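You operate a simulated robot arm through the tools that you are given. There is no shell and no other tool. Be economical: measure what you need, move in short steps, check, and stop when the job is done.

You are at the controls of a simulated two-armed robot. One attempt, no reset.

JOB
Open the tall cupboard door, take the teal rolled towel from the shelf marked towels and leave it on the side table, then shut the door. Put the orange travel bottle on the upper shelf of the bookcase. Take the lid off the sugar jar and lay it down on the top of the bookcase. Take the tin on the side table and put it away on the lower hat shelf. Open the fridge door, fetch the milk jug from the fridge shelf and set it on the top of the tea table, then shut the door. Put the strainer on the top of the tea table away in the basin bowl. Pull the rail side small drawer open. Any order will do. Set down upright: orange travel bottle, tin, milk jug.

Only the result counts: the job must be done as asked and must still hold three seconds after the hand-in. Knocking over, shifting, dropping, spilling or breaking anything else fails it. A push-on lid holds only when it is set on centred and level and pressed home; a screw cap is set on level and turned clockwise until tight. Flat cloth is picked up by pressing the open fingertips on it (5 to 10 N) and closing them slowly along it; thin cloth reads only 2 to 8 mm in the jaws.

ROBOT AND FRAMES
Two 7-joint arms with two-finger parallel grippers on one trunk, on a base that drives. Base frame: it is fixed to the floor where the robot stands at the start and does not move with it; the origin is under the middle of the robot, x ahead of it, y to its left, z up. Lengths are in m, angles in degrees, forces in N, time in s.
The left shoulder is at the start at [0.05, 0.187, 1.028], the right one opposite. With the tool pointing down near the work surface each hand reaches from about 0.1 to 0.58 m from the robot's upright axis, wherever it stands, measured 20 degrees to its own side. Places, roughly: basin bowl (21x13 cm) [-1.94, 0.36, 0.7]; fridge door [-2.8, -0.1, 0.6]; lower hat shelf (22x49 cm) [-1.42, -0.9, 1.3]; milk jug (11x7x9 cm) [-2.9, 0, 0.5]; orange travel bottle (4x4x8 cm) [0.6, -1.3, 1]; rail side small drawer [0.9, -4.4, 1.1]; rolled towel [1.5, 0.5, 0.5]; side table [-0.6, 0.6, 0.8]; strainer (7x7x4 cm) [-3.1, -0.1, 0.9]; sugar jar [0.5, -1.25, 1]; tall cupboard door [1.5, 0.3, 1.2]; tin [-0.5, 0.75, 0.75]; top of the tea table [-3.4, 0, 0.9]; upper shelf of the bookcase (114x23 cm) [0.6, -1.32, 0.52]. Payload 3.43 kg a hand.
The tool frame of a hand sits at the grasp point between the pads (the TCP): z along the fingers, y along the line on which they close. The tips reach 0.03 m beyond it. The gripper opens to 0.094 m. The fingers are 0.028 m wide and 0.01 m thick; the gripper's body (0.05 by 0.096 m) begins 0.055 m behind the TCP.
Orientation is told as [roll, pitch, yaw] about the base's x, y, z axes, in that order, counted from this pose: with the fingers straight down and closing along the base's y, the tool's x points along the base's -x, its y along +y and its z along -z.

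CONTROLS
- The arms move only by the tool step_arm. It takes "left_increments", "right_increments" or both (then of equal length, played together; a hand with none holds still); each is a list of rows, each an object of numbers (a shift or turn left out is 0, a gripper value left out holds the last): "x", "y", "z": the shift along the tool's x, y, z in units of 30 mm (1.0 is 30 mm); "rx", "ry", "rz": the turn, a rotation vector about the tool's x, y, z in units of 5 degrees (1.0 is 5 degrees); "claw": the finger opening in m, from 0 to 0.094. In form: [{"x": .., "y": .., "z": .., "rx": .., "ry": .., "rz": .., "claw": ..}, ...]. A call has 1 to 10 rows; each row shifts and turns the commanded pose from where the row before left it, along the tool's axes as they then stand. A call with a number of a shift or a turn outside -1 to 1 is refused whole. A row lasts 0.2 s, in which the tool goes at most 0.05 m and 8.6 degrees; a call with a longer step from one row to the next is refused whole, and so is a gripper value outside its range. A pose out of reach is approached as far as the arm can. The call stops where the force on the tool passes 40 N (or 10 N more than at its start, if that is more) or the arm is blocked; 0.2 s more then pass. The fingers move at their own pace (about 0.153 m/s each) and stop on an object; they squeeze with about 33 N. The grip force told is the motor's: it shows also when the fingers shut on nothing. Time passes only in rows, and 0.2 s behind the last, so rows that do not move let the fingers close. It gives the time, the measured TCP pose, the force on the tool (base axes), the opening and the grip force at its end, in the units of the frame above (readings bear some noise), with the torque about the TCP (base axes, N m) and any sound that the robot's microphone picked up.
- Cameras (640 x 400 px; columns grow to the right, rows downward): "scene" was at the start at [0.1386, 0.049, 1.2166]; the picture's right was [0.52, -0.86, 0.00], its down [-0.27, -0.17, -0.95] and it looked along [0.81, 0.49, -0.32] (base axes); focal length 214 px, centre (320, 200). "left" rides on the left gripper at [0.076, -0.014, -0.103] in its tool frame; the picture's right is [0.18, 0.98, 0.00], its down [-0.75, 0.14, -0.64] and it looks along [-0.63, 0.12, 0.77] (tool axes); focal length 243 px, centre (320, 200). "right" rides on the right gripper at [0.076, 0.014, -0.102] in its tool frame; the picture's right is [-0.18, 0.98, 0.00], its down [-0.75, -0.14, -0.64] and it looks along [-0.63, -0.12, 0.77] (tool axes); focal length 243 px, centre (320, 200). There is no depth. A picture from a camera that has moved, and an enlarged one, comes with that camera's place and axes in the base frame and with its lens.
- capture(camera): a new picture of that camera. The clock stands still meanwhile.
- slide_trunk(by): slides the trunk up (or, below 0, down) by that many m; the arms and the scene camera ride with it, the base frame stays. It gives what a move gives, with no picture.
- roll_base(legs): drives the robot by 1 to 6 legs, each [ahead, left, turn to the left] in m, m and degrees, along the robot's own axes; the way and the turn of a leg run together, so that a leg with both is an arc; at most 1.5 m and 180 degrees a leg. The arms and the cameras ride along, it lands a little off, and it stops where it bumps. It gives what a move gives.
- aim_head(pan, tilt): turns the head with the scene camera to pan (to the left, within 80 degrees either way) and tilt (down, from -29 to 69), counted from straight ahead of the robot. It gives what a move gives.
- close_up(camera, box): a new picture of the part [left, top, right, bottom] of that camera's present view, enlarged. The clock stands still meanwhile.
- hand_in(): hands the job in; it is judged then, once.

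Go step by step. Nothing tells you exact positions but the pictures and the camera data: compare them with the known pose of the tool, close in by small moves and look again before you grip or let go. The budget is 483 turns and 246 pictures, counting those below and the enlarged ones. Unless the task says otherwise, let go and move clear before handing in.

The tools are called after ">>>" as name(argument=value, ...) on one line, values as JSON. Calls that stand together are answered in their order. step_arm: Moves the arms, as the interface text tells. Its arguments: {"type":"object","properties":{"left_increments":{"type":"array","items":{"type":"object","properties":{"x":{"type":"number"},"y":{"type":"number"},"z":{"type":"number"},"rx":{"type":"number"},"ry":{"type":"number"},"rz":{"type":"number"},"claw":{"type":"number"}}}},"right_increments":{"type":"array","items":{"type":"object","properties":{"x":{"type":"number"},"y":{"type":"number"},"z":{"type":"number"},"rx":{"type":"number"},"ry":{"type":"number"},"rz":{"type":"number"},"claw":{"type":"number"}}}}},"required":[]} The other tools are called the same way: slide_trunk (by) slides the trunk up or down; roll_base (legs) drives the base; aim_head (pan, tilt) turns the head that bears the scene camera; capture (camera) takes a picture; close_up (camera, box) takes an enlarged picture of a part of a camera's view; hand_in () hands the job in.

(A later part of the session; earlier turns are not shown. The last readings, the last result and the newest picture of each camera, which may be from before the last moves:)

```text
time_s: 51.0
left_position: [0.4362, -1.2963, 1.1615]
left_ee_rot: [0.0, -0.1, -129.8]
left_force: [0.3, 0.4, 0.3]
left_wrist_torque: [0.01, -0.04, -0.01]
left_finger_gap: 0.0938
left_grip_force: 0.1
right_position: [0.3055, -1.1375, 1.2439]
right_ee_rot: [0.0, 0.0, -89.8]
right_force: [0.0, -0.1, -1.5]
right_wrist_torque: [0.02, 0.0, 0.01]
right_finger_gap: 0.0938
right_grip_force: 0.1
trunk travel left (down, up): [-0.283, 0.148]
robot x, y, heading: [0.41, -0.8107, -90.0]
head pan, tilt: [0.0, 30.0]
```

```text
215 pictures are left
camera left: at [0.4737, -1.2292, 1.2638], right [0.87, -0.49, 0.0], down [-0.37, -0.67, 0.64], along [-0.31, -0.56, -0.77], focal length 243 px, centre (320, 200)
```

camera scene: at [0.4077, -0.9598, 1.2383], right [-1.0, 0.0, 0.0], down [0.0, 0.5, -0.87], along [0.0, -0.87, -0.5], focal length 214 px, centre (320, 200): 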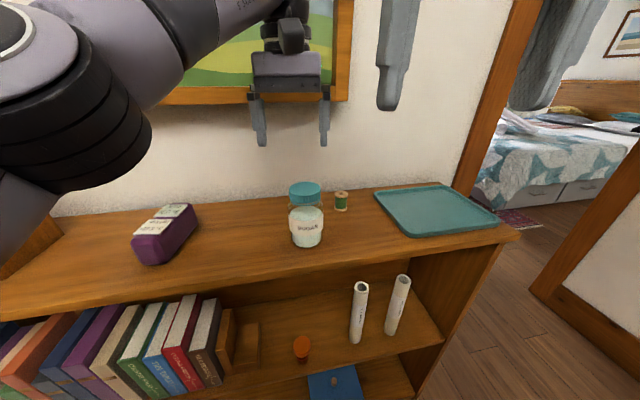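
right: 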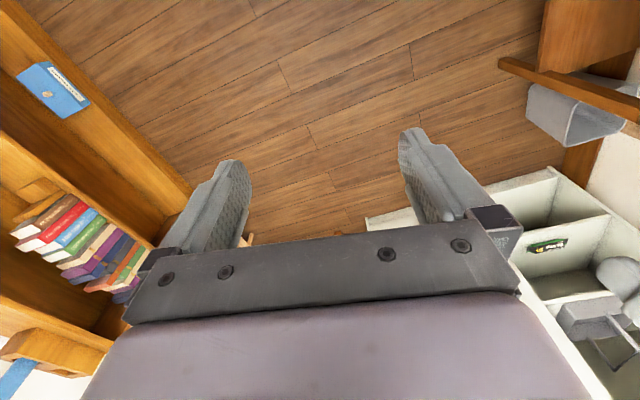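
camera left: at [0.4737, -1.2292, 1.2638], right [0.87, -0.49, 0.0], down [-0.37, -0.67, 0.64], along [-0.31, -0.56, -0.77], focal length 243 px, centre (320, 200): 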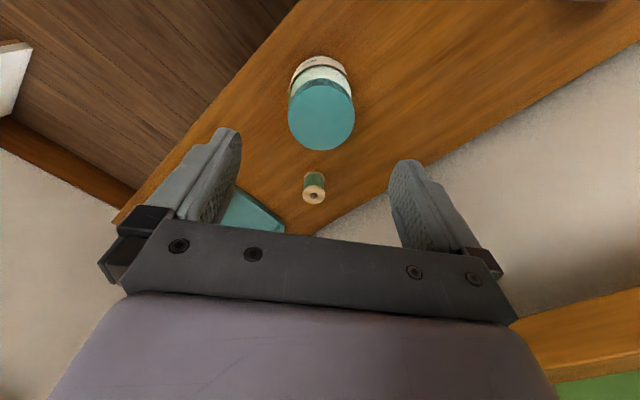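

Centred. I descend to bring the tips around the lid.

>>> step_arm(left_increments=[{"z": 0.95}, {"z": 0.95}, {"z": 0.5}, {"z": 0.4}, {}])

>>> capture(camera="left")

>>> close_up(camera="scene", box=[220, 140, 412, 260])

```text
time_s: 52.2
left_position: [0.4363, -1.2968, 1.0766]
left_ee_rot: [0.0, -0.2, -129.7]
left_force: [0.3, 0.4, 0.2]
left_wrist_torque: [0.03, -0.01, 0.01]
left_finger_gap: 0.0941
left_grip_force: 0.1
right_position: [0.3045, -1.1373, 1.2443]
right_ee_rot: [0.1, 0.0, -89.8]
right_force: [0.2, 0.2, -0.3]
right_wrist_torque: [-0.04, -0.02, 0.01]
right_finger_gap: 0.0938
right_grip_force: 0.0
trunk travel left (down, up): [-0.283, 0.148]
robot x, y, heading: [0.4063, -0.8111, -89.6]
head pan, tilt: [0.0, 30.0]
```

```text
214 pictures are left
camera left: at [0.4743, -1.2293, 1.1799], right [0.87, -0.49, 0.0], down [-0.37, -0.67, 0.64], along [-0.31, -0.56, -0.76], focal length 243 px, centre (320, 200)
```

left: 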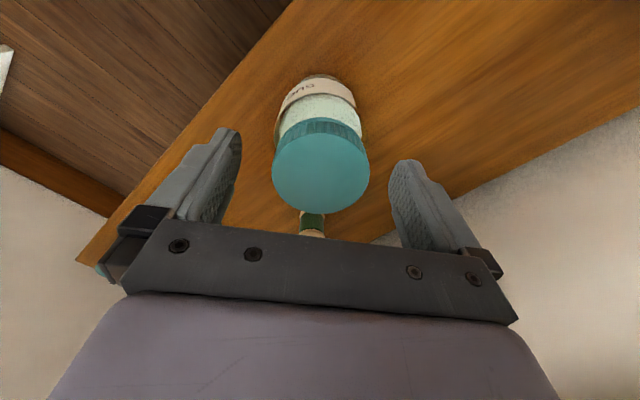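

```text
3.33 times, centred on (316, 200) of scene
camera zoom: at [0.4077, -0.9596, 1.2384], right [-1.0, 0.0, 0.0], down [0.0, 0.5, -0.87], along [0.0, -0.87, -0.5], focal length 715 px, centre (333, 200)
```

zoom: 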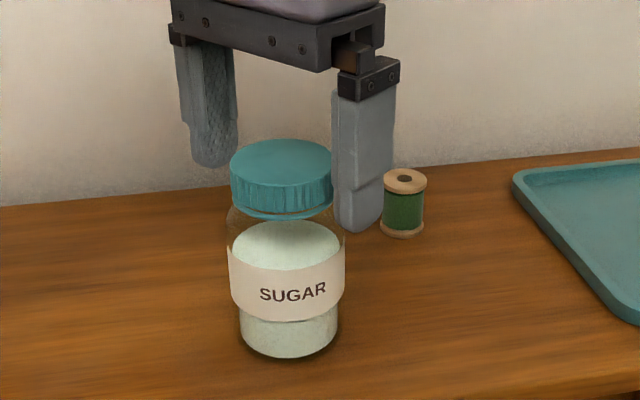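

Well centred. I close on the lid and turn counter-clockwise 15° to test.

>>> step_arm(left_increments=[{"z": 0.1, "claw": 0.065}, {"claw": 0.04}, {"claw": 0.03}, {}, {}])

>>> step_arm(left_increments=[{"rz": -1}, {"rz": -1}, {"rz": -1}, {}])

>>> close_up(camera="scene", box=[220, 140, 412, 260])

```text
time_s: 53.4
left_position: [0.4371, -1.2959, 1.0743]
left_ee_rot: [0.0, -0.2, -129.8]
left_force: [0.3, -0.6, 1.5]
left_wrist_torque: [-0.01, -0.01, 0.01]
left_finger_gap: 0.0535
left_grip_force: 32.5
right_position: [0.3035, -1.137, 1.2448]
right_ee_rot: [-0.1, 0.0, -89.7]
right_force: [0.0, -0.5, -0.5]
right_wrist_torque: [0.01, 0.02, 0.0]
right_finger_gap: 0.0939
right_grip_force: 0.0
trunk travel left (down, up): [-0.283, 0.148]
robot x, y, heading: [0.405, -0.8103, -89.7]
head pan, tilt: [0.0, 30.0]
```

```text
time_s: 54.4
left_position: [0.4349, -1.2956, 1.0736]
left_ee_rot: [-0.1, -0.3, -114.6]
left_force: [2.5, 1.6, 3.9]
left_wrist_torque: [0.24, -0.09, -0.02]
left_finger_gap: 0.0537
left_grip_force: 33.3
right_position: [0.3057, -1.1369, 1.2449]
right_ee_rot: [0.0, 0.0, -89.8]
right_force: [-0.3, 1.0, -0.1]
right_wrist_torque: [-0.02, 0.0, 0.02]
right_finger_gap: 0.094
right_grip_force: 0.1
trunk travel left (down, up): [-0.283, 0.148]
robot x, y, heading: [0.4037, -0.8108, -89.6]
head pan, tilt: [0.0, 30.0]
```

```text
3.33 times, centred on (316, 200) of scene
camera zoom: at [0.4079, -0.9591, 1.2385], right [-1.0, 0.0, 0.0], down [0.0, 0.5, -0.87], along [0.0, -0.87, -0.5], focal length 715 px, centre (333, 200)
```

zoom: 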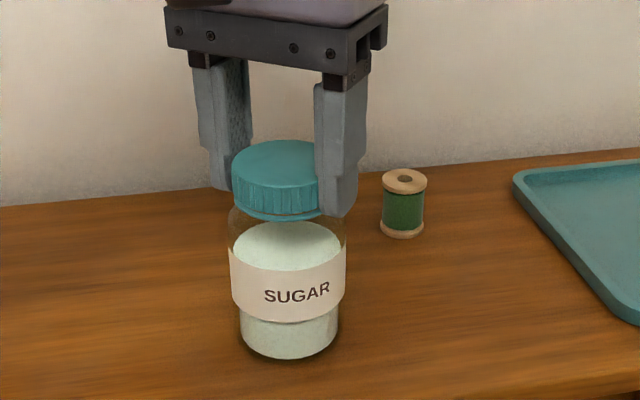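

The jar turned only a little. I continue the twist.

>>> step_arm(left_increments=[{"rz": -1}, {"rz": -1}, {"rz": -1}, {"rz": -1}, {"rz": -1}, {"rz": -1}, {}])

>>> close_up(camera="scene", box=[220, 140, 412, 260])

```text
time_s: 56.0
left_position: [0.4344, -1.2944, 1.0739]
left_ee_rot: [-0.1, -0.2, -84.7]
left_force: [-3.2, 0.6, 2.9]
left_wrist_torque: [-0.1, 0.3, -0.04]
left_finger_gap: 0.0534
left_grip_force: 32.6
right_position: [0.3055, -1.1372, 1.2436]
right_ee_rot: [0.1, -0.1, -89.8]
right_force: [-1.0, -0.1, 1.0]
right_wrist_torque: [0.01, -0.02, 0.01]
right_finger_gap: 0.0941
right_grip_force: 0.0
trunk travel left (down, up): [-0.283, 0.148]
robot x, y, heading: [0.4086, -0.814, -89.6]
head pan, tilt: [0.0, 30.0]
```

```text
3.33 times, centred on (316, 200) of scene
camera zoom: at [0.4074, -0.9594, 1.2384], right [-1.0, 0.0, 0.0], down [0.0, 0.5, -0.87], along [0.0, -0.87, -0.5], focal length 715 px, centre (333, 200)
```

zoom: 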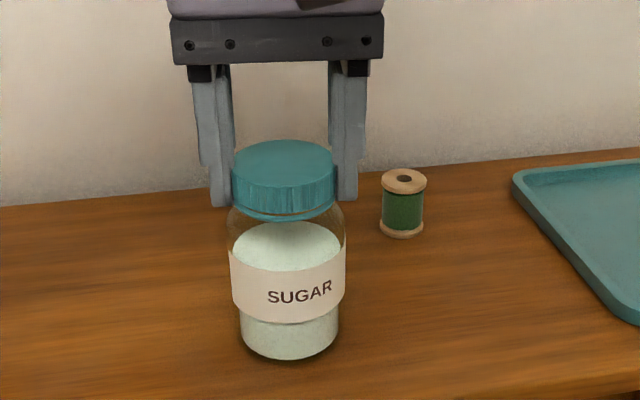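

The lid turns relative to the jar. I keep unscrewing.

>>> step_arm(left_increments=[{"rz": -1}, {"rz": -1}, {"rz": -1}, {"rz": -1}, {"rz": -1}, {"rz": -1}, {"rz": -1}, {"rz": -1}, {"rz": -1}, {}])

>>> close_up(camera="scene", box=[220, 140, 412, 260])

```text
time_s: 58.2
left_position: [0.4353, -1.2954, 1.0738]
left_ee_rot: [-0.1, -0.2, -39.6]
left_force: [1.3, -2.7, 2.8]
left_wrist_torque: [-0.13, -0.13, -0.01]
left_finger_gap: 0.0535
left_grip_force: 33.2
right_position: [0.3054, -1.1372, 1.2441]
right_ee_rot: [0.0, 0.0, -89.8]
right_force: [0.4, 0.3, 0.1]
right_wrist_torque: [-0.01, 0.01, 0.02]
right_finger_gap: 0.094
right_grip_force: 0.0
trunk travel left (down, up): [-0.283, 0.148]
robot x, y, heading: [0.4084, -0.8091, -89.9]
head pan, tilt: [0.0, 30.0]
```

```text
3.33 times, centred on (316, 200) of scene
camera zoom: at [0.4077, -0.9596, 1.2384], right [-1.0, 0.0, 0.0], down [0.0, 0.5, -0.87], along [0.0, -0.87, -0.5], focal length 715 px, centre (333, 200)
```

zoom: 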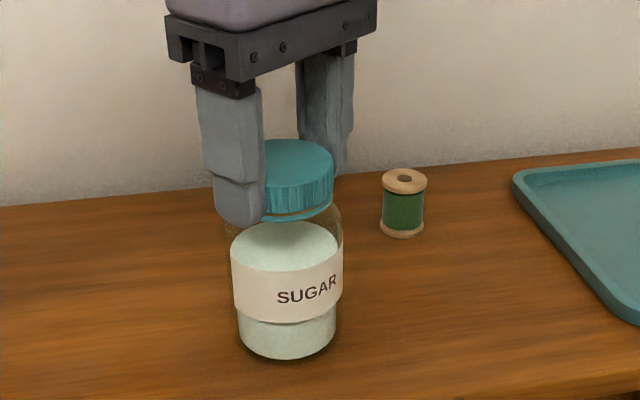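

I test with a tiny lift.

>>> step_arm(left_increments=[{"z": -0.15}, {"z": -0.15}, {}])

>>> close_up(camera="scene", box=[220, 140, 412, 260])

```text
time_s: 59.0
left_position: [0.4353, -1.2952, 1.0842]
left_ee_rot: [-0.1, 0.0, -39.8]
left_force: [-0.2, 0.4, -3.7]
left_wrist_torque: [0.01, 0.0, 0.01]
left_finger_gap: 0.0536
left_grip_force: 33.0
right_position: [0.3041, -1.137, 1.2434]
right_ee_rot: [0.0, 0.0, -89.9]
right_force: [0.6, 0.1, -0.5]
right_wrist_torque: [0.01, 0.01, -0.02]
right_finger_gap: 0.0937
right_grip_force: 0.1
trunk travel left (down, up): [-0.283, 0.148]
robot x, y, heading: [0.4064, -0.8082, -90.0]
head pan, tilt: [0.0, 30.0]
```

```text
3.33 times, centred on (316, 200) of scene
camera zoom: at [0.4077, -0.9599, 1.2383], right [-1.0, 0.0, 0.0], down [0.0, 0.5, -0.87], along [0.0, -0.87, -0.5], focal length 715 px, centre (333, 200)
```

zoom: 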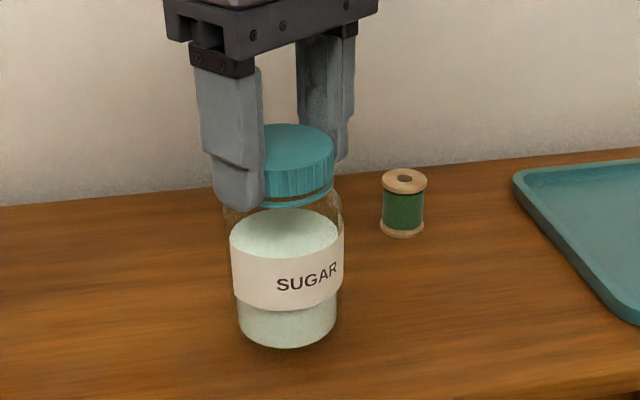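

The jar lifts along, so the lid is still threaded. I put it back down and continue: release, turn back, regrip, twist.

>>> step_arm(left_increments=[{"z": 0.15}, {"z": 0.15}, {}])

>>> step_arm(left_increments=[{"rz": -1}, {"rz": -1}, {"rz": -1}, {"rz": -1}, {"rz": -1}, {"rz": -1}, {}])

>>> close_up(camera="scene", box=[220, 140, 412, 260])

```text
time_s: 59.8
left_position: [0.4351, -1.2957, 1.0765]
left_ee_rot: [-0.2, -0.1, -39.7]
left_force: [0.4, -0.7, -0.6]
left_wrist_torque: [0.02, -0.06, -0.01]
left_finger_gap: 0.0534
left_grip_force: 33.5
right_position: [0.3047, -1.1381, 1.2438]
right_ee_rot: [-0.1, 0.1, -89.8]
right_force: [-0.4, 0.2, -0.5]
right_wrist_torque: [0.0, -0.01, 0.0]
right_finger_gap: 0.0941
right_grip_force: 0.0
trunk travel left (down, up): [-0.283, 0.148]
robot x, y, heading: [0.4068, -0.8099, -89.8]
head pan, tilt: [0.0, 30.0]
```

```text
time_s: 61.4
left_position: [0.4361, -1.2957, 1.0747]
left_ee_rot: [-0.3, 0.1, -9.6]
left_force: [2.9, -3.5, 6.0]
left_wrist_torque: [-0.17, -0.24, -0.02]
left_finger_gap: 0.0536
left_grip_force: 32.9
right_position: [0.3056, -1.1374, 1.2435]
right_ee_rot: [0.0, 0.0, -89.7]
right_force: [0.6, -0.3, -0.1]
right_wrist_torque: [0.03, 0.03, 0.01]
right_finger_gap: 0.0939
right_grip_force: 0.0
trunk travel left (down, up): [-0.283, 0.148]
robot x, y, heading: [0.4057, -0.8115, -89.7]
head pan, tilt: [0.0, 30.0]
```

```text
3.33 times, centred on (316, 200) of scene
camera zoom: at [0.408, -0.9595, 1.2384], right [-1.0, 0.0, 0.0], down [0.0, 0.5, -0.87], along [0.0, -0.87, -0.5], focal length 715 px, centre (333, 200)
```

zoom: 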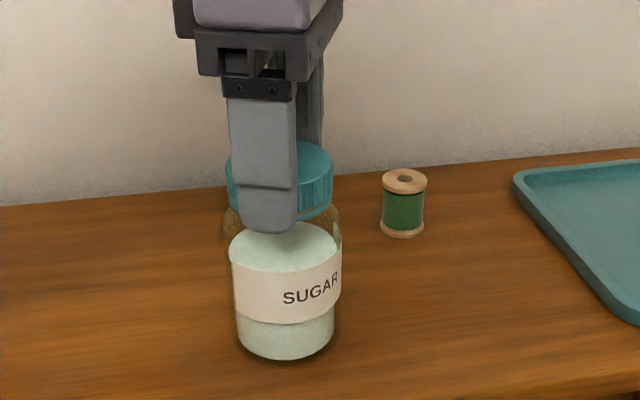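

>>> step_arm(left_increments=[{"claw": 0.08}, {}, {"rz": 1}, {"rz": 1}, {"rz": 1}, {"rz": 1}, {"rz": 1}, {"rz": 1}, {"rz": 1}, {"rz": 1}])

>>> step_arm(left_increments=[{"rz": 1}, {"rz": 1}, {"rz": 1}, {"rz": 1}, {"rz": 1}, {"rz": 1}, {"rz": 1}, {"rz": 1}, {"rz": 1}, {"rz": 1}])

>>> step_arm(left_increments=[{"rz": 1}, {"rz": 1}, {"rz": 1}, {"rz": 1}, {"rz": 1}, {"rz": 1}, {"rz": 1}, {"rz": 1}, {"rz": 1}])

>>> close_up(camera="scene", box=[220, 140, 412, 260])

>>> capture(camera="left")

```text
time_s: 63.6
left_position: [0.435, -1.2953, 1.0747]
left_ee_rot: [-0.2, -0.1, -49.7]
left_force: [0.4, 0.2, -0.2]
left_wrist_torque: [0.02, 0.03, 0.02]
left_finger_gap: 0.0799
left_grip_force: 0.1
right_position: [0.3068, -1.1373, 1.2444]
right_ee_rot: [0.1, 0.0, -89.9]
right_force: [-0.1, -0.5, -0.1]
right_wrist_torque: [0.01, 0.03, 0.01]
right_finger_gap: 0.0937
right_grip_force: 0.1
trunk travel left (down, up): [-0.283, 0.148]
robot x, y, heading: [0.4065, -0.8143, -89.9]
head pan, tilt: [0.0, 30.0]
```

```text
time_s: 65.8
left_position: [0.435, -1.2962, 1.0748]
left_ee_rot: [0.0, -0.2, -99.7]
left_force: [-0.2, 0.1, 1.1]
left_wrist_torque: [-0.03, 0.01, -0.01]
left_finger_gap: 0.0802
left_grip_force: 0.0
right_position: [0.3039, -1.1379, 1.245]
right_ee_rot: [0.0, 0.0, -89.9]
right_force: [0.0, -0.2, 0.2]
right_wrist_torque: [-0.02, 0.04, 0.0]
right_finger_gap: 0.0941
right_grip_force: 0.0
trunk travel left (down, up): [-0.283, 0.148]
robot x, y, heading: [0.408, -0.8105, -89.7]
head pan, tilt: [0.0, 30.0]
```

```text
time_s: 67.8
left_position: [0.4362, -1.2948, 1.0747]
left_ee_rot: [0.0, 0.0, -142.3]
left_force: [0.4, -0.7, 0.0]
left_wrist_torque: [0.03, -0.02, -0.02]
left_finger_gap: 0.08
left_grip_force: 0.1
right_position: [0.3042, -1.1372, 1.2439]
right_ee_rot: [0.0, 0.0, -89.8]
right_force: [-0.3, -0.1, -0.3]
right_wrist_torque: [0.03, -0.03, 0.01]
right_finger_gap: 0.0939
right_grip_force: 0.1
trunk travel left (down, up): [-0.283, 0.148]
robot x, y, heading: [0.4068, -0.8093, -89.7]
head pan, tilt: [0.0, 30.0]
```

```text
3.33 times, centred on (316, 200) of scene
camera zoom: at [0.4077, -0.9596, 1.2384], right [-1.0, 0.0, 0.0], down [0.0, 0.5, -0.87], along [0.0, -0.87, -0.5], focal length 715 px, centre (333, 200)
```

zoom: 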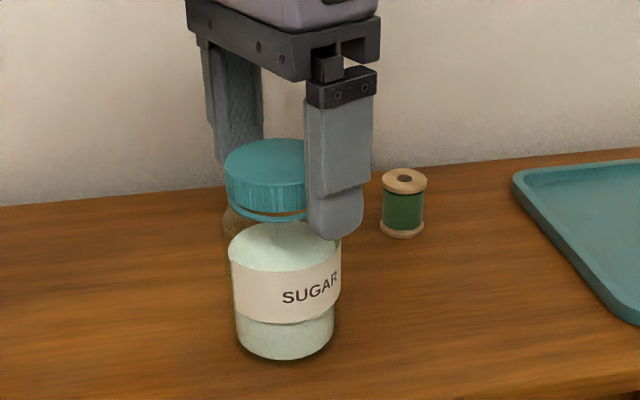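

```text
206 pictures are left
camera left: at [0.487, -1.2385, 1.1773], right [0.75, -0.66, 0.0], down [-0.51, -0.57, 0.64], along [-0.43, -0.48, -0.77], focal length 243 px, centre (320, 200)
```

left: 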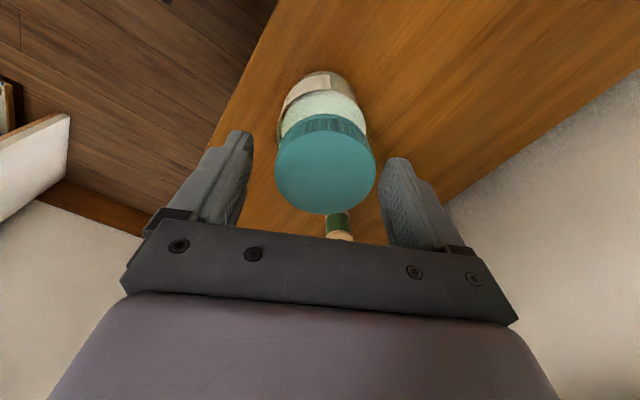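

I nudge 3.5 mm to centre, grip and twist 130° more.

>>> step_arm(left_increments=[{"y": 0.11, "claw": 0.065}, {"claw": 0.04}, {"claw": 0.03}, {}, {"rz": -1}, {"rz": -1}, {"rz": -1}, {"rz": -1}, {"rz": -1}, {"rz": -1}])

>>> step_arm(left_increments=[{"rz": -1}, {"rz": -1}, {"rz": -1}, {"rz": -1}, {"rz": -1}, {"rz": -1}, {"rz": -1}, {"rz": -1}, {"rz": -1}, {"rz": -1}])

>>> step_arm(left_increments=[{"rz": -1}, {"rz": -1}, {"rz": -1}, {"rz": -1}, {"rz": -1}, {"rz": -1}, {"rz": -1}, {"rz": -1}, {"rz": -1}, {"rz": -1}])

>>> close_up(camera="scene", box=[220, 140, 412, 260])

```text
time_s: 70.0
left_position: [0.4333, -1.295, 1.0752]
left_ee_rot: [0.0, -0.2, -114.5]
left_force: [0.3, 2.0, 0.4]
left_wrist_torque: [0.17, 0.04, -0.03]
left_finger_gap: 0.0537
left_grip_force: 33.4
left hand out of reach, approached as far as the arm can: row 1
right_position: [0.3056, -1.1371, 1.2442]
right_ee_rot: [0.1, 0.1, -89.8]
right_force: [-0.2, -0.5, 0.1]
right_wrist_torque: [-0.02, 0.03, 0.02]
right_finger_gap: 0.0941
right_grip_force: 0.0
trunk travel left (down, up): [-0.283, 0.148]
robot x, y, heading: [0.4053, -0.8094, -89.5]
head pan, tilt: [0.0, 30.0]
```

```text
time_s: 72.2
left_position: [0.4333, -1.2959, 1.0742]
left_ee_rot: [0.0, -0.1, -64.6]
left_force: [-0.8, 0.4, 0.9]
left_wrist_torque: [0.01, 0.17, 0.01]
left_finger_gap: 0.0535
left_grip_force: 32.7
right_position: [0.3044, -1.1369, 1.2443]
right_ee_rot: [0.0, -0.1, -89.8]
right_force: [-0.1, 1.2, -0.2]
right_wrist_torque: [0.01, 0.01, 0.04]
right_finger_gap: 0.0939
right_grip_force: 0.1
trunk travel left (down, up): [-0.283, 0.148]
robot x, y, heading: [0.4084, -0.8084, -90.1]
head pan, tilt: [0.0, 30.0]
```

```text
time_s: 74.4
left_position: [0.4357, -1.2959, 1.0749]
left_ee_rot: [-0.1, 0.0, -14.6]
left_force: [-0.8, -0.8, 0.0]
left_wrist_torque: [-0.17, -0.06, -0.02]
left_finger_gap: 0.0538
left_grip_force: 33.6
right_position: [0.3058, -1.1373, 1.2438]
right_ee_rot: [0.0, -0.1, -89.9]
right_force: [0.7, 0.0, -0.1]
right_wrist_torque: [0.02, -0.03, -0.01]
right_finger_gap: 0.094
right_grip_force: 0.1
trunk travel left (down, up): [-0.283, 0.148]
robot x, y, heading: [0.4057, -0.8122, -89.7]
head pan, tilt: [0.0, 30.0]
```

```text
3.33 times, centred on (316, 200) of scene
camera zoom: at [0.4077, -0.9597, 1.2383], right [-1.0, 0.0, 0.0], down [0.0, 0.5, -0.87], along [0.0, -0.87, -0.5], focal length 715 px, centre (333, 200)
```

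zoom: 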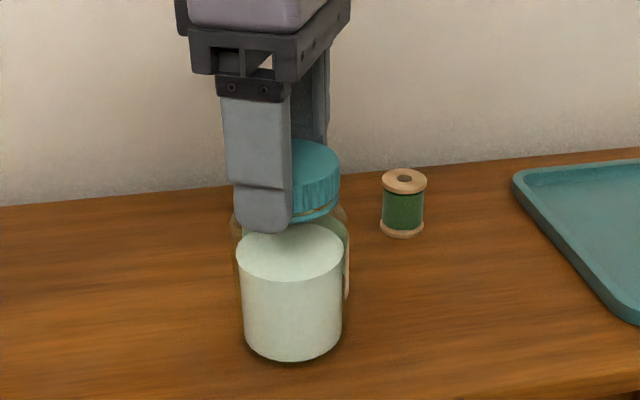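

The jar turned along this time. I test with a small lift.

>>> step_arm(left_increments=[{"z": -0.2}, {"z": -0.2}, {}])

>>> close_up(camera="scene", box=[220, 140, 412, 260])

```text
time_s: 75.2
left_position: [0.4344, -1.2959, 1.0871]
left_ee_rot: [-0.1, 0.0, -14.7]
left_force: [0.6, 0.3, -2.9]
left_wrist_torque: [-0.01, -0.02, 0.03]
left_finger_gap: 0.0539
left_grip_force: 33.3
right_position: [0.3055, -1.1373, 1.2455]
right_ee_rot: [0.0, 0.0, -89.9]
right_force: [0.0, -0.1, 1.1]
right_wrist_torque: [-0.02, 0.01, -0.01]
right_finger_gap: 0.0938
right_grip_force: 0.1
trunk travel left (down, up): [-0.283, 0.148]
robot x, y, heading: [0.4076, -0.8078, -89.8]
head pan, tilt: [0.0, 30.0]
```

```text
3.33 times, centred on (316, 200) of scene
camera zoom: at [0.4077, -0.9599, 1.2383], right [-1.0, 0.0, 0.0], down [0.0, 0.5, -0.87], along [0.0, -0.87, -0.5], focal length 715 px, centre (333, 200)
```

zoom: 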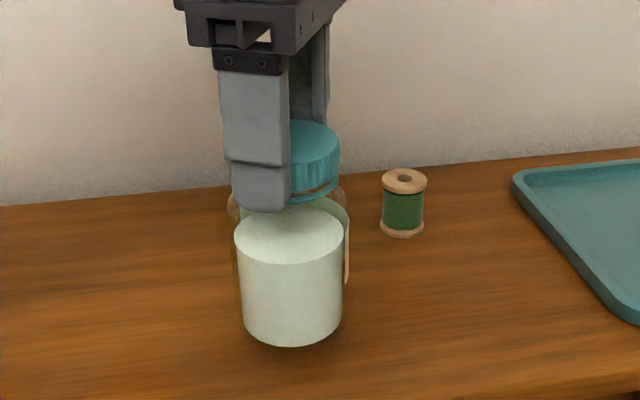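

Still threaded. I set it back and bring the right hand in to hold the jar body: first pitch the right hand forward at a safe spot.

>>> step_arm(left_increments=[{"z": 0.2}, {"z": 0.2}, {}])

>>> step_arm(right_increments=[{"ry": -1}, {"ry": -1}, {"ry": -1}, {"ry": -1}, {"ry": -1}, {"ry": -1}, {"ry": -1}, {"ry": -1}, {"ry": -1}, {"ry": -1}])

>>> capture(camera="scene")

```text
time_s: 76.0
left_position: [0.435, -1.2957, 1.0753]
left_ee_rot: [-0.2, 0.0, -14.6]
left_force: [0.0, -1.0, -0.2]
left_wrist_torque: [-0.06, -0.04, 0.03]
left_finger_gap: 0.0535
left_grip_force: 33.0
right_position: [0.3047, -1.1362, 1.2434]
right_ee_rot: [0.1, 0.0, -89.8]
right_force: [-0.2, 0.4, 0.2]
right_wrist_torque: [-0.02, 0.05, 0.01]
right_finger_gap: 0.094
right_grip_force: 0.0
trunk travel left (down, up): [-0.283, 0.148]
robot x, y, heading: [0.4076, -0.8132, -89.9]
head pan, tilt: [0.0, 30.0]
```

```text
time_s: 78.2
left_position: [0.4354, -1.2945, 1.0753]
left_ee_rot: [-0.2, 0.0, -14.7]
left_force: [-1.6, -0.5, 0.8]
left_wrist_torque: [-0.01, -0.02, -0.01]
left_finger_gap: 0.0534
left_grip_force: 33.0
right_position: [0.3043, -1.1373, 1.245]
right_ee_rot: [0.1, -50.1, -89.7]
right_force: [-1.3, -0.3, 0.2]
right_wrist_torque: [0.01, -0.01, -0.03]
right_finger_gap: 0.0939
right_grip_force: 0.1
trunk travel left (down, up): [-0.283, 0.148]
robot x, y, heading: [0.4044, -0.8101, -89.8]
head pan, tilt: [0.0, 30.0]
```

```text
203 pictures are left
camera scene: at [0.4076, -0.9596, 1.2384], right [-1.0, 0.0, 0.0], down [0.0, 0.5, -0.87], along [0.0, -0.87, -0.5], focal length 214 px, centre (320, 200)
```

scene: 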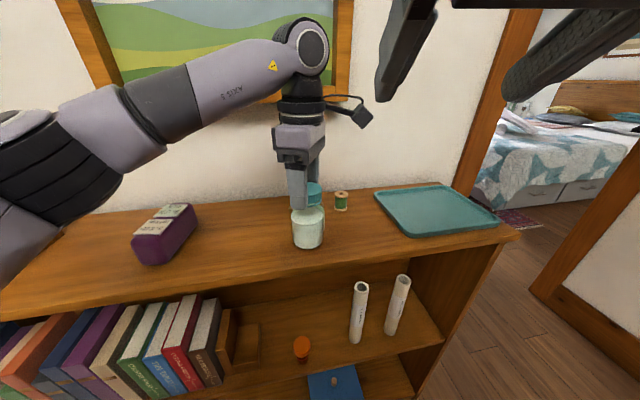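

Right hand: pitch to 65°, lower in front of the bookcase top, then slide over in front of the jar.

>>> step_arm(right_increments=[{"ry": -1}, {"ry": -1}, {"ry": -1}, {"x": 0.88, "z": 0.479}, {"x": 0.88, "z": 0.479}, {"x": 0.88, "z": 0.479}, {"x": 0.88, "z": 0.479}, {"x": 0.88, "z": 0.479}, {"x": 0.88, "z": 0.479}, {"x": 0.88, "z": 0.479}])

>>> capture(camera="scene")

>>> capture(camera="right")

```text
time_s: 79.3
left_position: [0.4352, -1.2944, 1.0752]
left_ee_rot: [-0.2, -0.1, -14.6]
left_force: [-0.4, -0.3, -1.2]
left_wrist_torque: [-0.11, -0.03, -0.02]
left_finger_gap: 0.0534
left_grip_force: 32.9
right_position: [0.2931, -1.1658, 1.2409]
right_ee_rot: [17.6, -59.7, -112.2]
right_force: [0.5, -0.9, 0.4]
right_wrist_torque: [-0.07, 0.01, -0.03]
right_finger_gap: 0.0938
right_grip_force: 0.0
trunk travel left (down, up): [-0.283, 0.148]
robot x, y, heading: [0.407, -0.8144, -89.9]
head pan, tilt: [0.0, 30.0]
stopped in row 5 (right hand): the arm was blocked; the commanded pose is now the measured one
```

```text
202 pictures are left
camera scene: at [0.4048, -0.9527, 1.2209], right [-1.0, 0.03, 0.0], down [0.02, 0.66, -0.75], along [-0.02, -0.75, -0.66], focal length 214 px, centre (320, 200)
```

scene: 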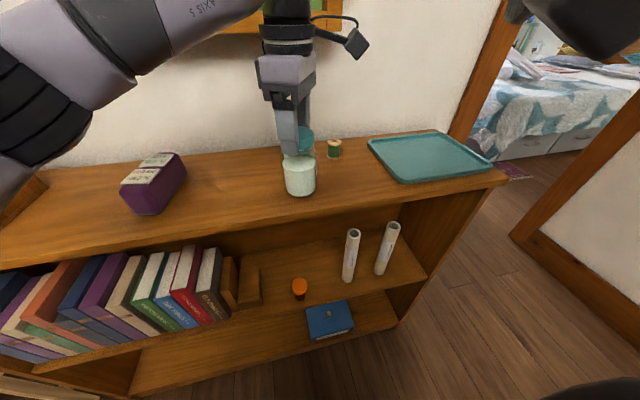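

```text
201 pictures are left
camera right: at [0.3238, -1.0414, 1.2285], right [0.93, -0.2, 0.31], down [-0.26, 0.23, 0.94], along [-0.26, -0.95, 0.16], focal length 243 px, centre (320, 200)
```

right: 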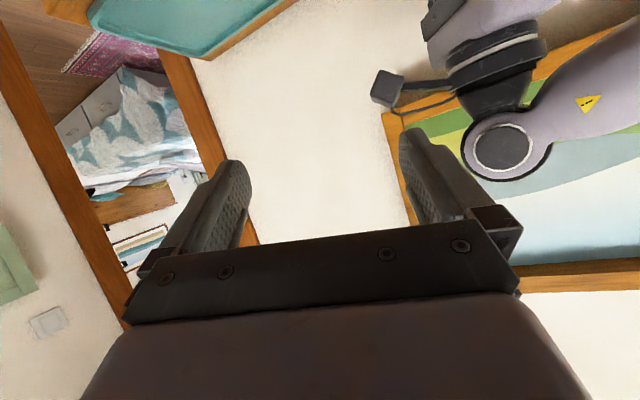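

The right arm bumped the head; I move it out to the robot's right, and will approach the jar from front-right instead.

>>> step_arm(right_increments=[{"y": -1}, {"y": -1}, {"y": -1}, {"y": -1}])

>>> aim_head(pan=0, tilt=30)

>>> capture(camera="scene")

```text
time_s: 80.3
left_position: [0.4349, -1.2949, 1.0742]
left_ee_rot: [-0.1, -0.1, -14.7]
left_force: [-1.6, 0.0, 0.0]
left_wrist_torque: [0.04, -0.01, 0.01]
left_finger_gap: 0.0536
left_grip_force: 32.9
right_position: [0.1745, -1.1533, 1.2203]
right_ee_rot: [15.1, -60.4, -109.4]
right_force: [0.2, -0.4, 0.7]
right_wrist_torque: [-0.02, 0.01, 0.01]
right_finger_gap: 0.0939
right_grip_force: 0.1
trunk travel left (down, up): [-0.283, 0.148]
robot x, y, heading: [0.4092, -0.8099, -89.9]
head pan, tilt: [0.0, 30.0]
```

```text
time_s: 80.9
left_position: [0.4345, -1.2948, 1.0743]
left_ee_rot: [-0.1, 0.0, -14.8]
left_force: [-1.0, -0.1, -0.2]
left_wrist_torque: [-0.05, -0.04, 0.02]
left_finger_gap: 0.0536
left_grip_force: 32.8
right_position: [0.1766, -1.1545, 1.2212]
right_ee_rot: [15.2, -60.2, -109.5]
right_force: [-1.5, -0.8, -0.5]
right_wrist_torque: [-0.01, -0.03, 0.0]
right_finger_gap: 0.094
right_grip_force: 0.0
trunk travel left (down, up): [-0.283, 0.148]
robot x, y, heading: [0.4096, -0.8097, -89.5]
head pan, tilt: [0.0, 30.0]
```

```text
200 pictures are left
camera scene: at [0.4076, -0.9596, 1.2384], right [-1.0, 0.0, 0.0], down [0.0, 0.5, -0.87], along [0.0, -0.87, -0.5], focal length 214 px, centre (320, 200)
```

scene: 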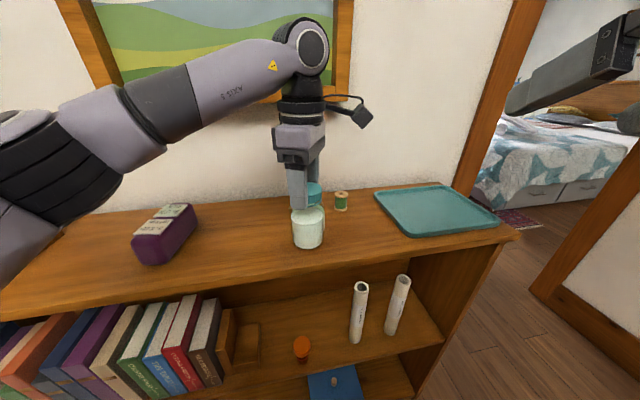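

>>> step_arm(right_increments=[{"rx": -0.944, "rz": -0.655}, {"rx": -0.944, "rz": -0.655}, {"rx": -0.944, "rz": -0.655}, {"rx": -0.944, "rz": -0.655}, {"rx": -0.944, "rz": -0.655}, {"rx": -0.944, "rz": -0.655}, {"rx": -0.944, "rz": -0.655}, {"rx": -0.944, "rz": -0.655}, {"rx": -0.944, "rz": -0.655}])

>>> capture(camera="scene")

>>> capture(camera="right")

```text
time_s: 82.9
left_position: [0.4341, -1.2959, 1.0744]
left_ee_rot: [-0.1, 0.0, -14.7]
left_force: [-0.8, -0.7, 0.0]
left_wrist_torque: [-0.02, 0.01, -0.01]
left_finger_gap: 0.0534
left_grip_force: 33.0
right_position: [0.1762, -1.151, 1.2206]
right_ee_rot: [-0.3, -64.9, -44.5]
right_force: [0.5, 0.0, 0.4]
right_wrist_torque: [-0.03, 0.0, -0.05]
right_finger_gap: 0.0939
right_grip_force: 0.1
trunk travel left (down, up): [-0.283, 0.148]
robot x, y, heading: [0.4041, -0.814, -89.8]
head pan, tilt: [0.0, 30.0]
```

```text
199 pictures are left
camera scene: at [0.4076, -0.9596, 1.2384], right [-1.0, 0.0, 0.0], down [0.0, 0.5, -0.87], along [0.0, -0.87, -0.5], focal length 214 px, centre (320, 200)
```

scene: 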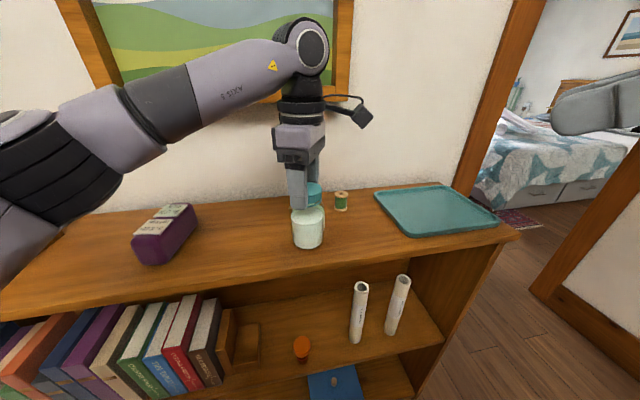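

```text
198 pictures are left
camera right: at [0.0975, -1.0527, 1.1961], right [0.75, 0.64, 0.17], down [-0.28, 0.08, 0.96], along [0.6, -0.76, 0.25], focal length 243 px, centre (320, 200)
```

right: 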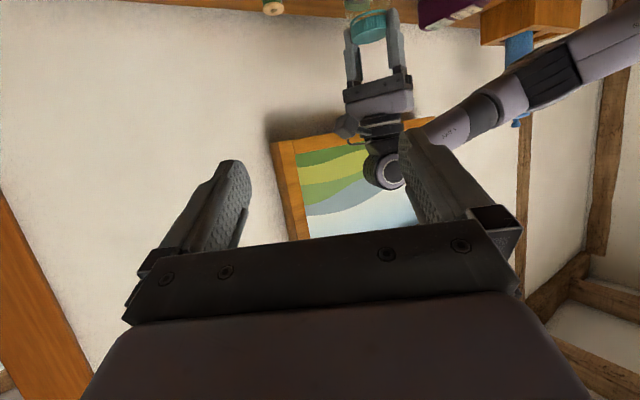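

Orientation good. I bring the right hand to a pre-grasp 10 cm from the jar.

>>> step_arm(right_increments=[{"x": 0.323, "y": 0.301, "z": 0.893}, {"x": 0.323, "y": 0.301, "z": 0.893}, {"x": 0.323, "y": 0.301, "z": 0.893}, {"x": 0.323, "y": 0.301, "z": 0.893}, {"x": 0.323, "y": 0.301, "z": 0.893}, {"x": 0.323, "y": 0.301, "z": 0.893}, {"x": 0.323, "y": 0.301, "z": 0.893}, {"x": 0.323, "y": 0.301, "z": 0.893}, {"x": 0.323, "y": 0.301, "z": 0.893}])

>>> capture(camera="scene")

>>> capture(camera="right")

```text
time_s: 84.9
left_position: [0.4345, -1.2947, 1.0753]
left_ee_rot: [-0.1, -0.1, -14.7]
left_force: [0.0, 0.3, -0.6]
left_wrist_torque: [0.0, -0.03, -0.01]
left_finger_gap: 0.0535
left_grip_force: 32.7
right_position: [0.3607, -1.2225, 1.0401]
right_ee_rot: [-0.1, -64.8, -44.7]
right_force: [0.1, 0.0, -0.2]
right_wrist_torque: [-0.01, -0.01, -0.05]
right_finger_gap: 0.0939
right_grip_force: 0.0
trunk travel left (down, up): [-0.283, 0.148]
robot x, y, heading: [0.4055, -0.8146, -89.9]
head pan, tilt: [0.0, 30.0]
```

```text
197 pictures are left
camera scene: at [0.4077, -0.9596, 1.2384], right [-1.0, 0.0, 0.0], down [0.0, 0.5, -0.87], along [0.0, -0.87, -0.5], focal length 214 px, centre (320, 200)
```

scene: 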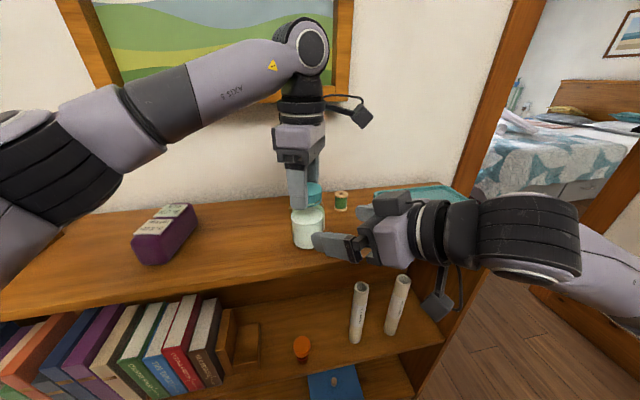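

```text
196 pictures are left
camera right: at [0.2824, -1.1235, 1.0151], right [0.75, 0.64, 0.17], down [-0.28, 0.08, 0.96], along [0.6, -0.76, 0.25], focal length 243 px, centre (320, 200)
```

right: 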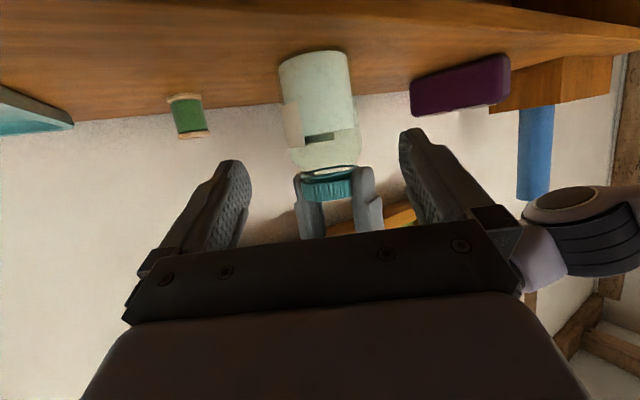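

Lined up with the jar body. Advance 10 cm along the fingers.

>>> step_arm(right_increments=[{"z": 0.8}, {"z": 0.8}, {"z": 0.8}, {"z": 0.6}, {}])

>>> capture(camera="right")

>>> close_up(camera="scene", box=[220, 140, 412, 260])

```text
time_s: 86.1
left_position: [0.436, -1.2953, 1.0745]
left_ee_rot: [-0.2, 0.0, -14.6]
left_force: [-0.2, 0.0, -0.1]
left_wrist_torque: [0.03, -0.01, -0.02]
left_finger_gap: 0.0536
left_grip_force: 33.6
right_position: [0.4195, -1.2802, 1.0007]
right_ee_rot: [-0.1, -64.8, -44.8]
right_force: [0.7, -0.2, 1.1]
right_wrist_torque: [0.04, 0.0, 0.0]
right_finger_gap: 0.0939
right_grip_force: 0.1
trunk travel left (down, up): [-0.283, 0.148]
robot x, y, heading: [0.4077, -0.8124, -89.8]
head pan, tilt: [0.0, 30.0]
```

```text
195 pictures are left
camera right: at [0.341, -1.1812, 0.9755], right [0.75, 0.64, 0.17], down [-0.28, 0.08, 0.96], along [0.6, -0.76, 0.24], focal length 243 px, centre (320, 200)
```

right: 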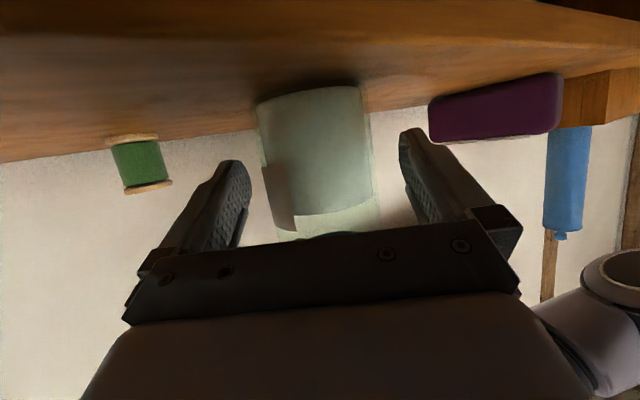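

```text
3.33 times, centred on (316, 200) of scene
camera zoom: at [0.4077, -0.9596, 1.2383], right [-1.0, 0.0, 0.0], down [0.0, 0.5, -0.87], along [0.0, -0.87, -0.5], focal length 715 px, centre (333, 200)
```

zoom: 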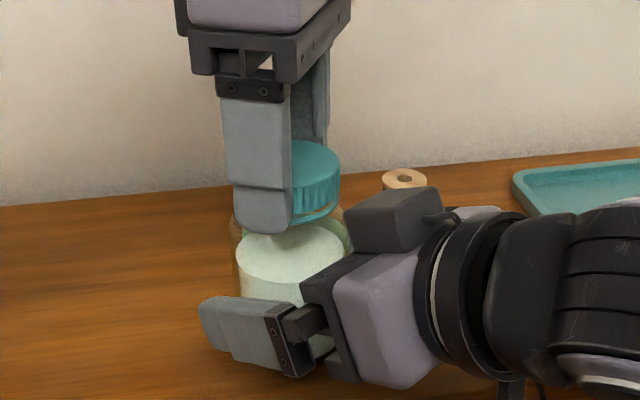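

I close the right hand on the jar body.

>>> step_arm(right_increments=[{"claw": 0.075}, {"claw": 0.065}, {"claw": 0.055}, {"claw": 0.045}, {}, {}])

>>> close_up(camera="scene", box=[220, 140, 412, 260])

```text
time_s: 87.5
left_position: [0.4346, -1.2944, 1.0747]
left_ee_rot: [-0.2, 0.0, -14.7]
left_force: [1.8, 3.7, 0.1]
left_wrist_torque: [0.11, -0.07, -0.02]
left_finger_gap: 0.0536
left_grip_force: 33.4
right_position: [0.4207, -1.2792, 0.9992]
right_ee_rot: [-0.2, -64.7, -44.8]
right_force: [-2.4, -4.0, 1.3]
right_wrist_torque: [0.11, -0.14, -0.09]
right_finger_gap: 0.0639
right_grip_force: 33.3
trunk travel left (down, up): [-0.283, 0.148]
robot x, y, heading: [0.4065, -0.8155, -89.7]
head pan, tilt: [0.0, 30.0]
```

```text
3.33 times, centred on (316, 200) of scene
camera zoom: at [0.4077, -0.9596, 1.2384], right [-1.0, 0.0, 0.0], down [0.0, 0.5, -0.87], along [0.0, -0.87, -0.5], focal length 715 px, centre (333, 200)
```

zoom: 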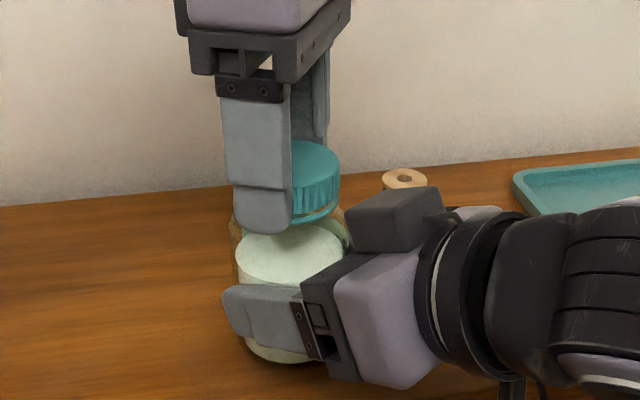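

Held. I twist the lid further counter-clockwise.

>>> step_arm(left_increments=[{"rz": -1}, {"rz": -1}, {"rz": -1}, {"rz": -1}, {"rz": -1}, {"rz": -1}, {}])

>>> close_up(camera="scene", box=[220, 140, 412, 260])

```text
time_s: 89.1
left_position: [0.4343, -1.2946, 1.0749]
left_ee_rot: [0.0, 0.1, 15.3]
left_force: [4.4, 7.1, -0.9]
left_wrist_torque: [0.2, -0.17, -0.04]
left_finger_gap: 0.0538
left_grip_force: 33.2
right_position: [0.4191, -1.2797, 1.0001]
right_ee_rot: [0.0, -64.8, -44.8]
right_force: [-3.5, -7.2, 0.0]
right_wrist_torque: [0.26, -0.26, -0.11]
right_finger_gap: 0.0637
right_grip_force: 32.9
trunk travel left (down, up): [-0.283, 0.148]
robot x, y, heading: [0.4064, -0.8109, -89.4]
head pan, tilt: [0.0, 30.0]
```

```text
3.33 times, centred on (316, 200) of scene
camera zoom: at [0.4078, -0.9595, 1.2384], right [-1.0, 0.0, 0.0], down [0.0, 0.5, -0.87], along [0.0, -0.87, -0.5], focal length 715 px, centre (333, 200)
```

zoom: 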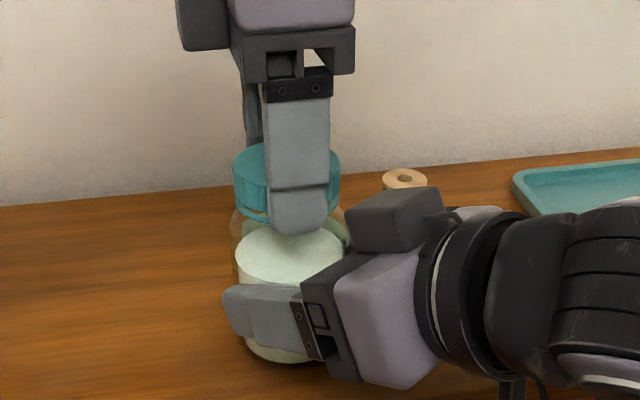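

>>> step_arm(left_increments=[{"rz": -1}, {"rz": -1}, {"rz": -1}, {"rz": -1}, {"rz": -1}, {"rz": -1}, {"rz": -1}, {"rz": -1}, {}])

>>> step_arm(left_increments=[{"z": -0.1}, {}])

```text
time_s: 91.1
left_position: [0.4353, -1.2949, 1.0747]
left_ee_rot: [-0.1, 0.1, 55.4]
left_force: [7.1, 13.1, 6.5]
left_wrist_torque: [0.38, -0.23, 0.0]
left_finger_gap: 0.0536
left_grip_force: 32.7
right_position: [0.419, -1.28, 0.9999]
right_ee_rot: [0.0, -64.8, -44.9]
right_force: [-6.6, -11.9, -0.2]
right_wrist_torque: [0.54, -0.39, -0.23]
right_finger_gap: 0.0634
right_grip_force: 32.8
trunk travel left (down, up): [-0.283, 0.148]
robot x, y, heading: [0.4069, -0.8132, -89.6]
head pan, tilt: [0.0, 30.0]
```

```text
time_s: 91.7
left_position: [0.4344, -1.2947, 1.0757]
left_ee_rot: [-0.1, 0.1, 55.2]
left_force: [8.7, 10.8, -5.2]
left_wrist_torque: [0.18, -0.25, 0.03]
left_finger_gap: 0.0536
left_grip_force: 32.9
right_position: [0.4198, -1.2808, 1.0002]
right_ee_rot: [-0.1, -64.8, -44.7]
right_force: [-8.4, -9.7, 0.9]
right_wrist_torque: [0.61, -0.42, -0.3]
right_finger_gap: 0.0634
right_grip_force: 32.9
trunk travel left (down, up): [-0.283, 0.148]
robot x, y, heading: [0.4083, -0.8089, -89.7]
head pan, tilt: [0.0, 30.0]
```

>>> step_arm(left_increments=[{"rz": -1}, {"rz": -1}, {"rz": -1}, {"rz": -1}, {"rz": -1}, {"rz": -1}, {}])

>>> close_up(camera="scene", box=[220, 140, 412, 260])

```text
time_s: 93.3
left_position: [0.4346, -1.2955, 1.077]
left_ee_rot: [0.0, 0.0, 85.4]
left_force: [5.2, 8.5, -10.6]
left_wrist_torque: [0.19, -0.23, -0.01]
left_finger_gap: 0.0537
left_grip_force: 32.6
right_position: [0.4197, -1.2805, 1.0007]
right_ee_rot: [0.0, -64.9, -44.8]
right_force: [-6.0, -8.6, 7.2]
right_wrist_torque: [0.29, -0.36, -0.24]
right_finger_gap: 0.0631
right_grip_force: 32.9
trunk travel left (down, up): [-0.283, 0.148]
robot x, y, heading: [0.4048, -0.8139, -89.3]
head pan, tilt: [0.0, 30.0]
```

```text
3.33 times, centred on (316, 200) of scene
camera zoom: at [0.4077, -0.9599, 1.2383], right [-1.0, 0.0, 0.0], down [0.0, 0.5, -0.87], along [0.0, -0.87, -0.5], focal length 715 px, centre (333, 200)
```

zoom: 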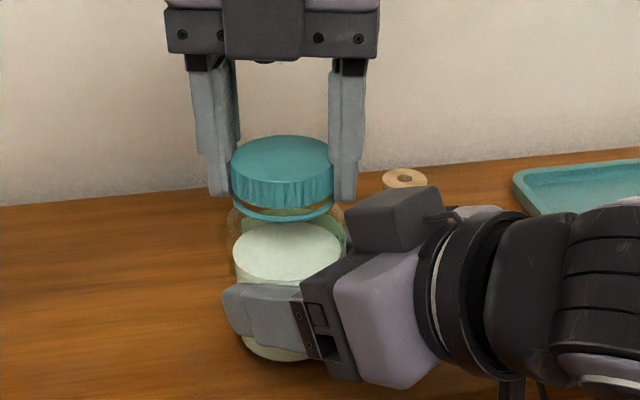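

The gap under the lid is growing. I continue turning.

>>> step_arm(left_increments=[{"rz": -1}, {"rz": -1}, {"rz": -1}, {"rz": -1}, {"rz": -1}, {"rz": -1}, {"rz": -1}, {"rz": -1}, {"rz": -1}, {}])

>>> close_up(camera="scene", box=[220, 140, 412, 260])

```text
time_s: 95.5
left_position: [0.4343, -1.2953, 1.0773]
left_ee_rot: [0.0, 0.0, 130.5]
left_force: [4.1, 1.5, -12.3]
left_wrist_torque: [0.07, -0.14, -0.01]
left_finger_gap: 0.0538
left_grip_force: 32.6
right_position: [0.4193, -1.2797, 1.0003]
right_ee_rot: [0.1, -64.8, -44.7]
right_force: [-3.2, -1.5, 8.0]
right_wrist_torque: [-0.09, -0.29, -0.08]
right_finger_gap: 0.0632
right_grip_force: 33.1
trunk travel left (down, up): [-0.283, 0.148]
robot x, y, heading: [0.4066, -0.8115, -89.6]
head pan, tilt: [0.0, 30.0]
```

```text
3.33 times, centred on (316, 200) of scene
camera zoom: at [0.4077, -0.9599, 1.2383], right [-1.0, 0.0, 0.0], down [0.0, 0.5, -0.87], along [0.0, -0.87, -0.5], focal length 715 px, centre (333, 200)
```

zoom: 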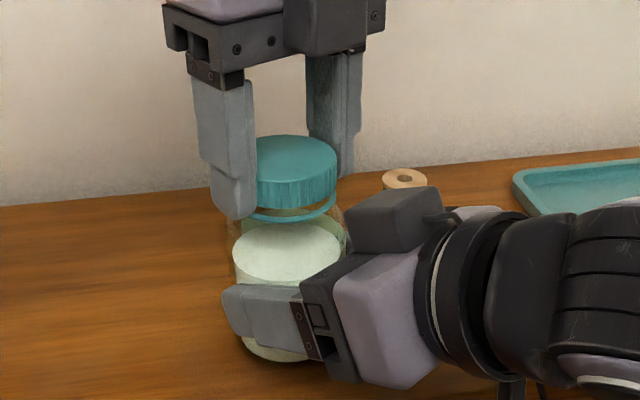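

>>> step_arm(left_increments=[{"rz": -1}, {"rz": -1}, {"rz": -1}, {"rz": -1}, {"rz": -1}, {"rz": -1}, {"rz": -1}, {"rz": -1}, {"rz": -1}, {}])

>>> close_up(camera="scene", box=[220, 140, 412, 260])

```text
time_s: 97.7
left_position: [0.4348, -1.2954, 1.0788]
left_ee_rot: [0.3, -0.1, 175.4]
left_force: [-0.1, -0.4, -0.2]
left_wrist_torque: [0.02, -0.01, -0.04]
left_finger_gap: 0.0535
left_grip_force: 32.5
right_position: [0.4207, -1.2803, 1.0004]
right_ee_rot: [0.0, -64.8, -44.7]
right_force: [2.3, 0.7, 1.2]
right_wrist_torque: [-0.15, -0.12, 0.06]
right_finger_gap: 0.0631
right_grip_force: 33.7
trunk travel left (down, up): [-0.283, 0.148]
robot x, y, heading: [0.4062, -0.8108, -89.7]
head pan, tilt: [0.0, 30.0]
```

```text
3.33 times, centred on (316, 200) of scene
camera zoom: at [0.4078, -0.9594, 1.2384], right [-1.0, 0.0, 0.0], down [0.0, 0.5, -0.87], along [0.0, -0.87, -0.5], focal length 715 px, centre (333, 200)
```

zoom: 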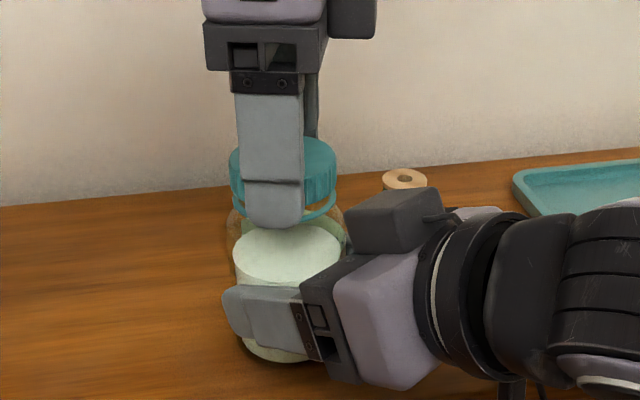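

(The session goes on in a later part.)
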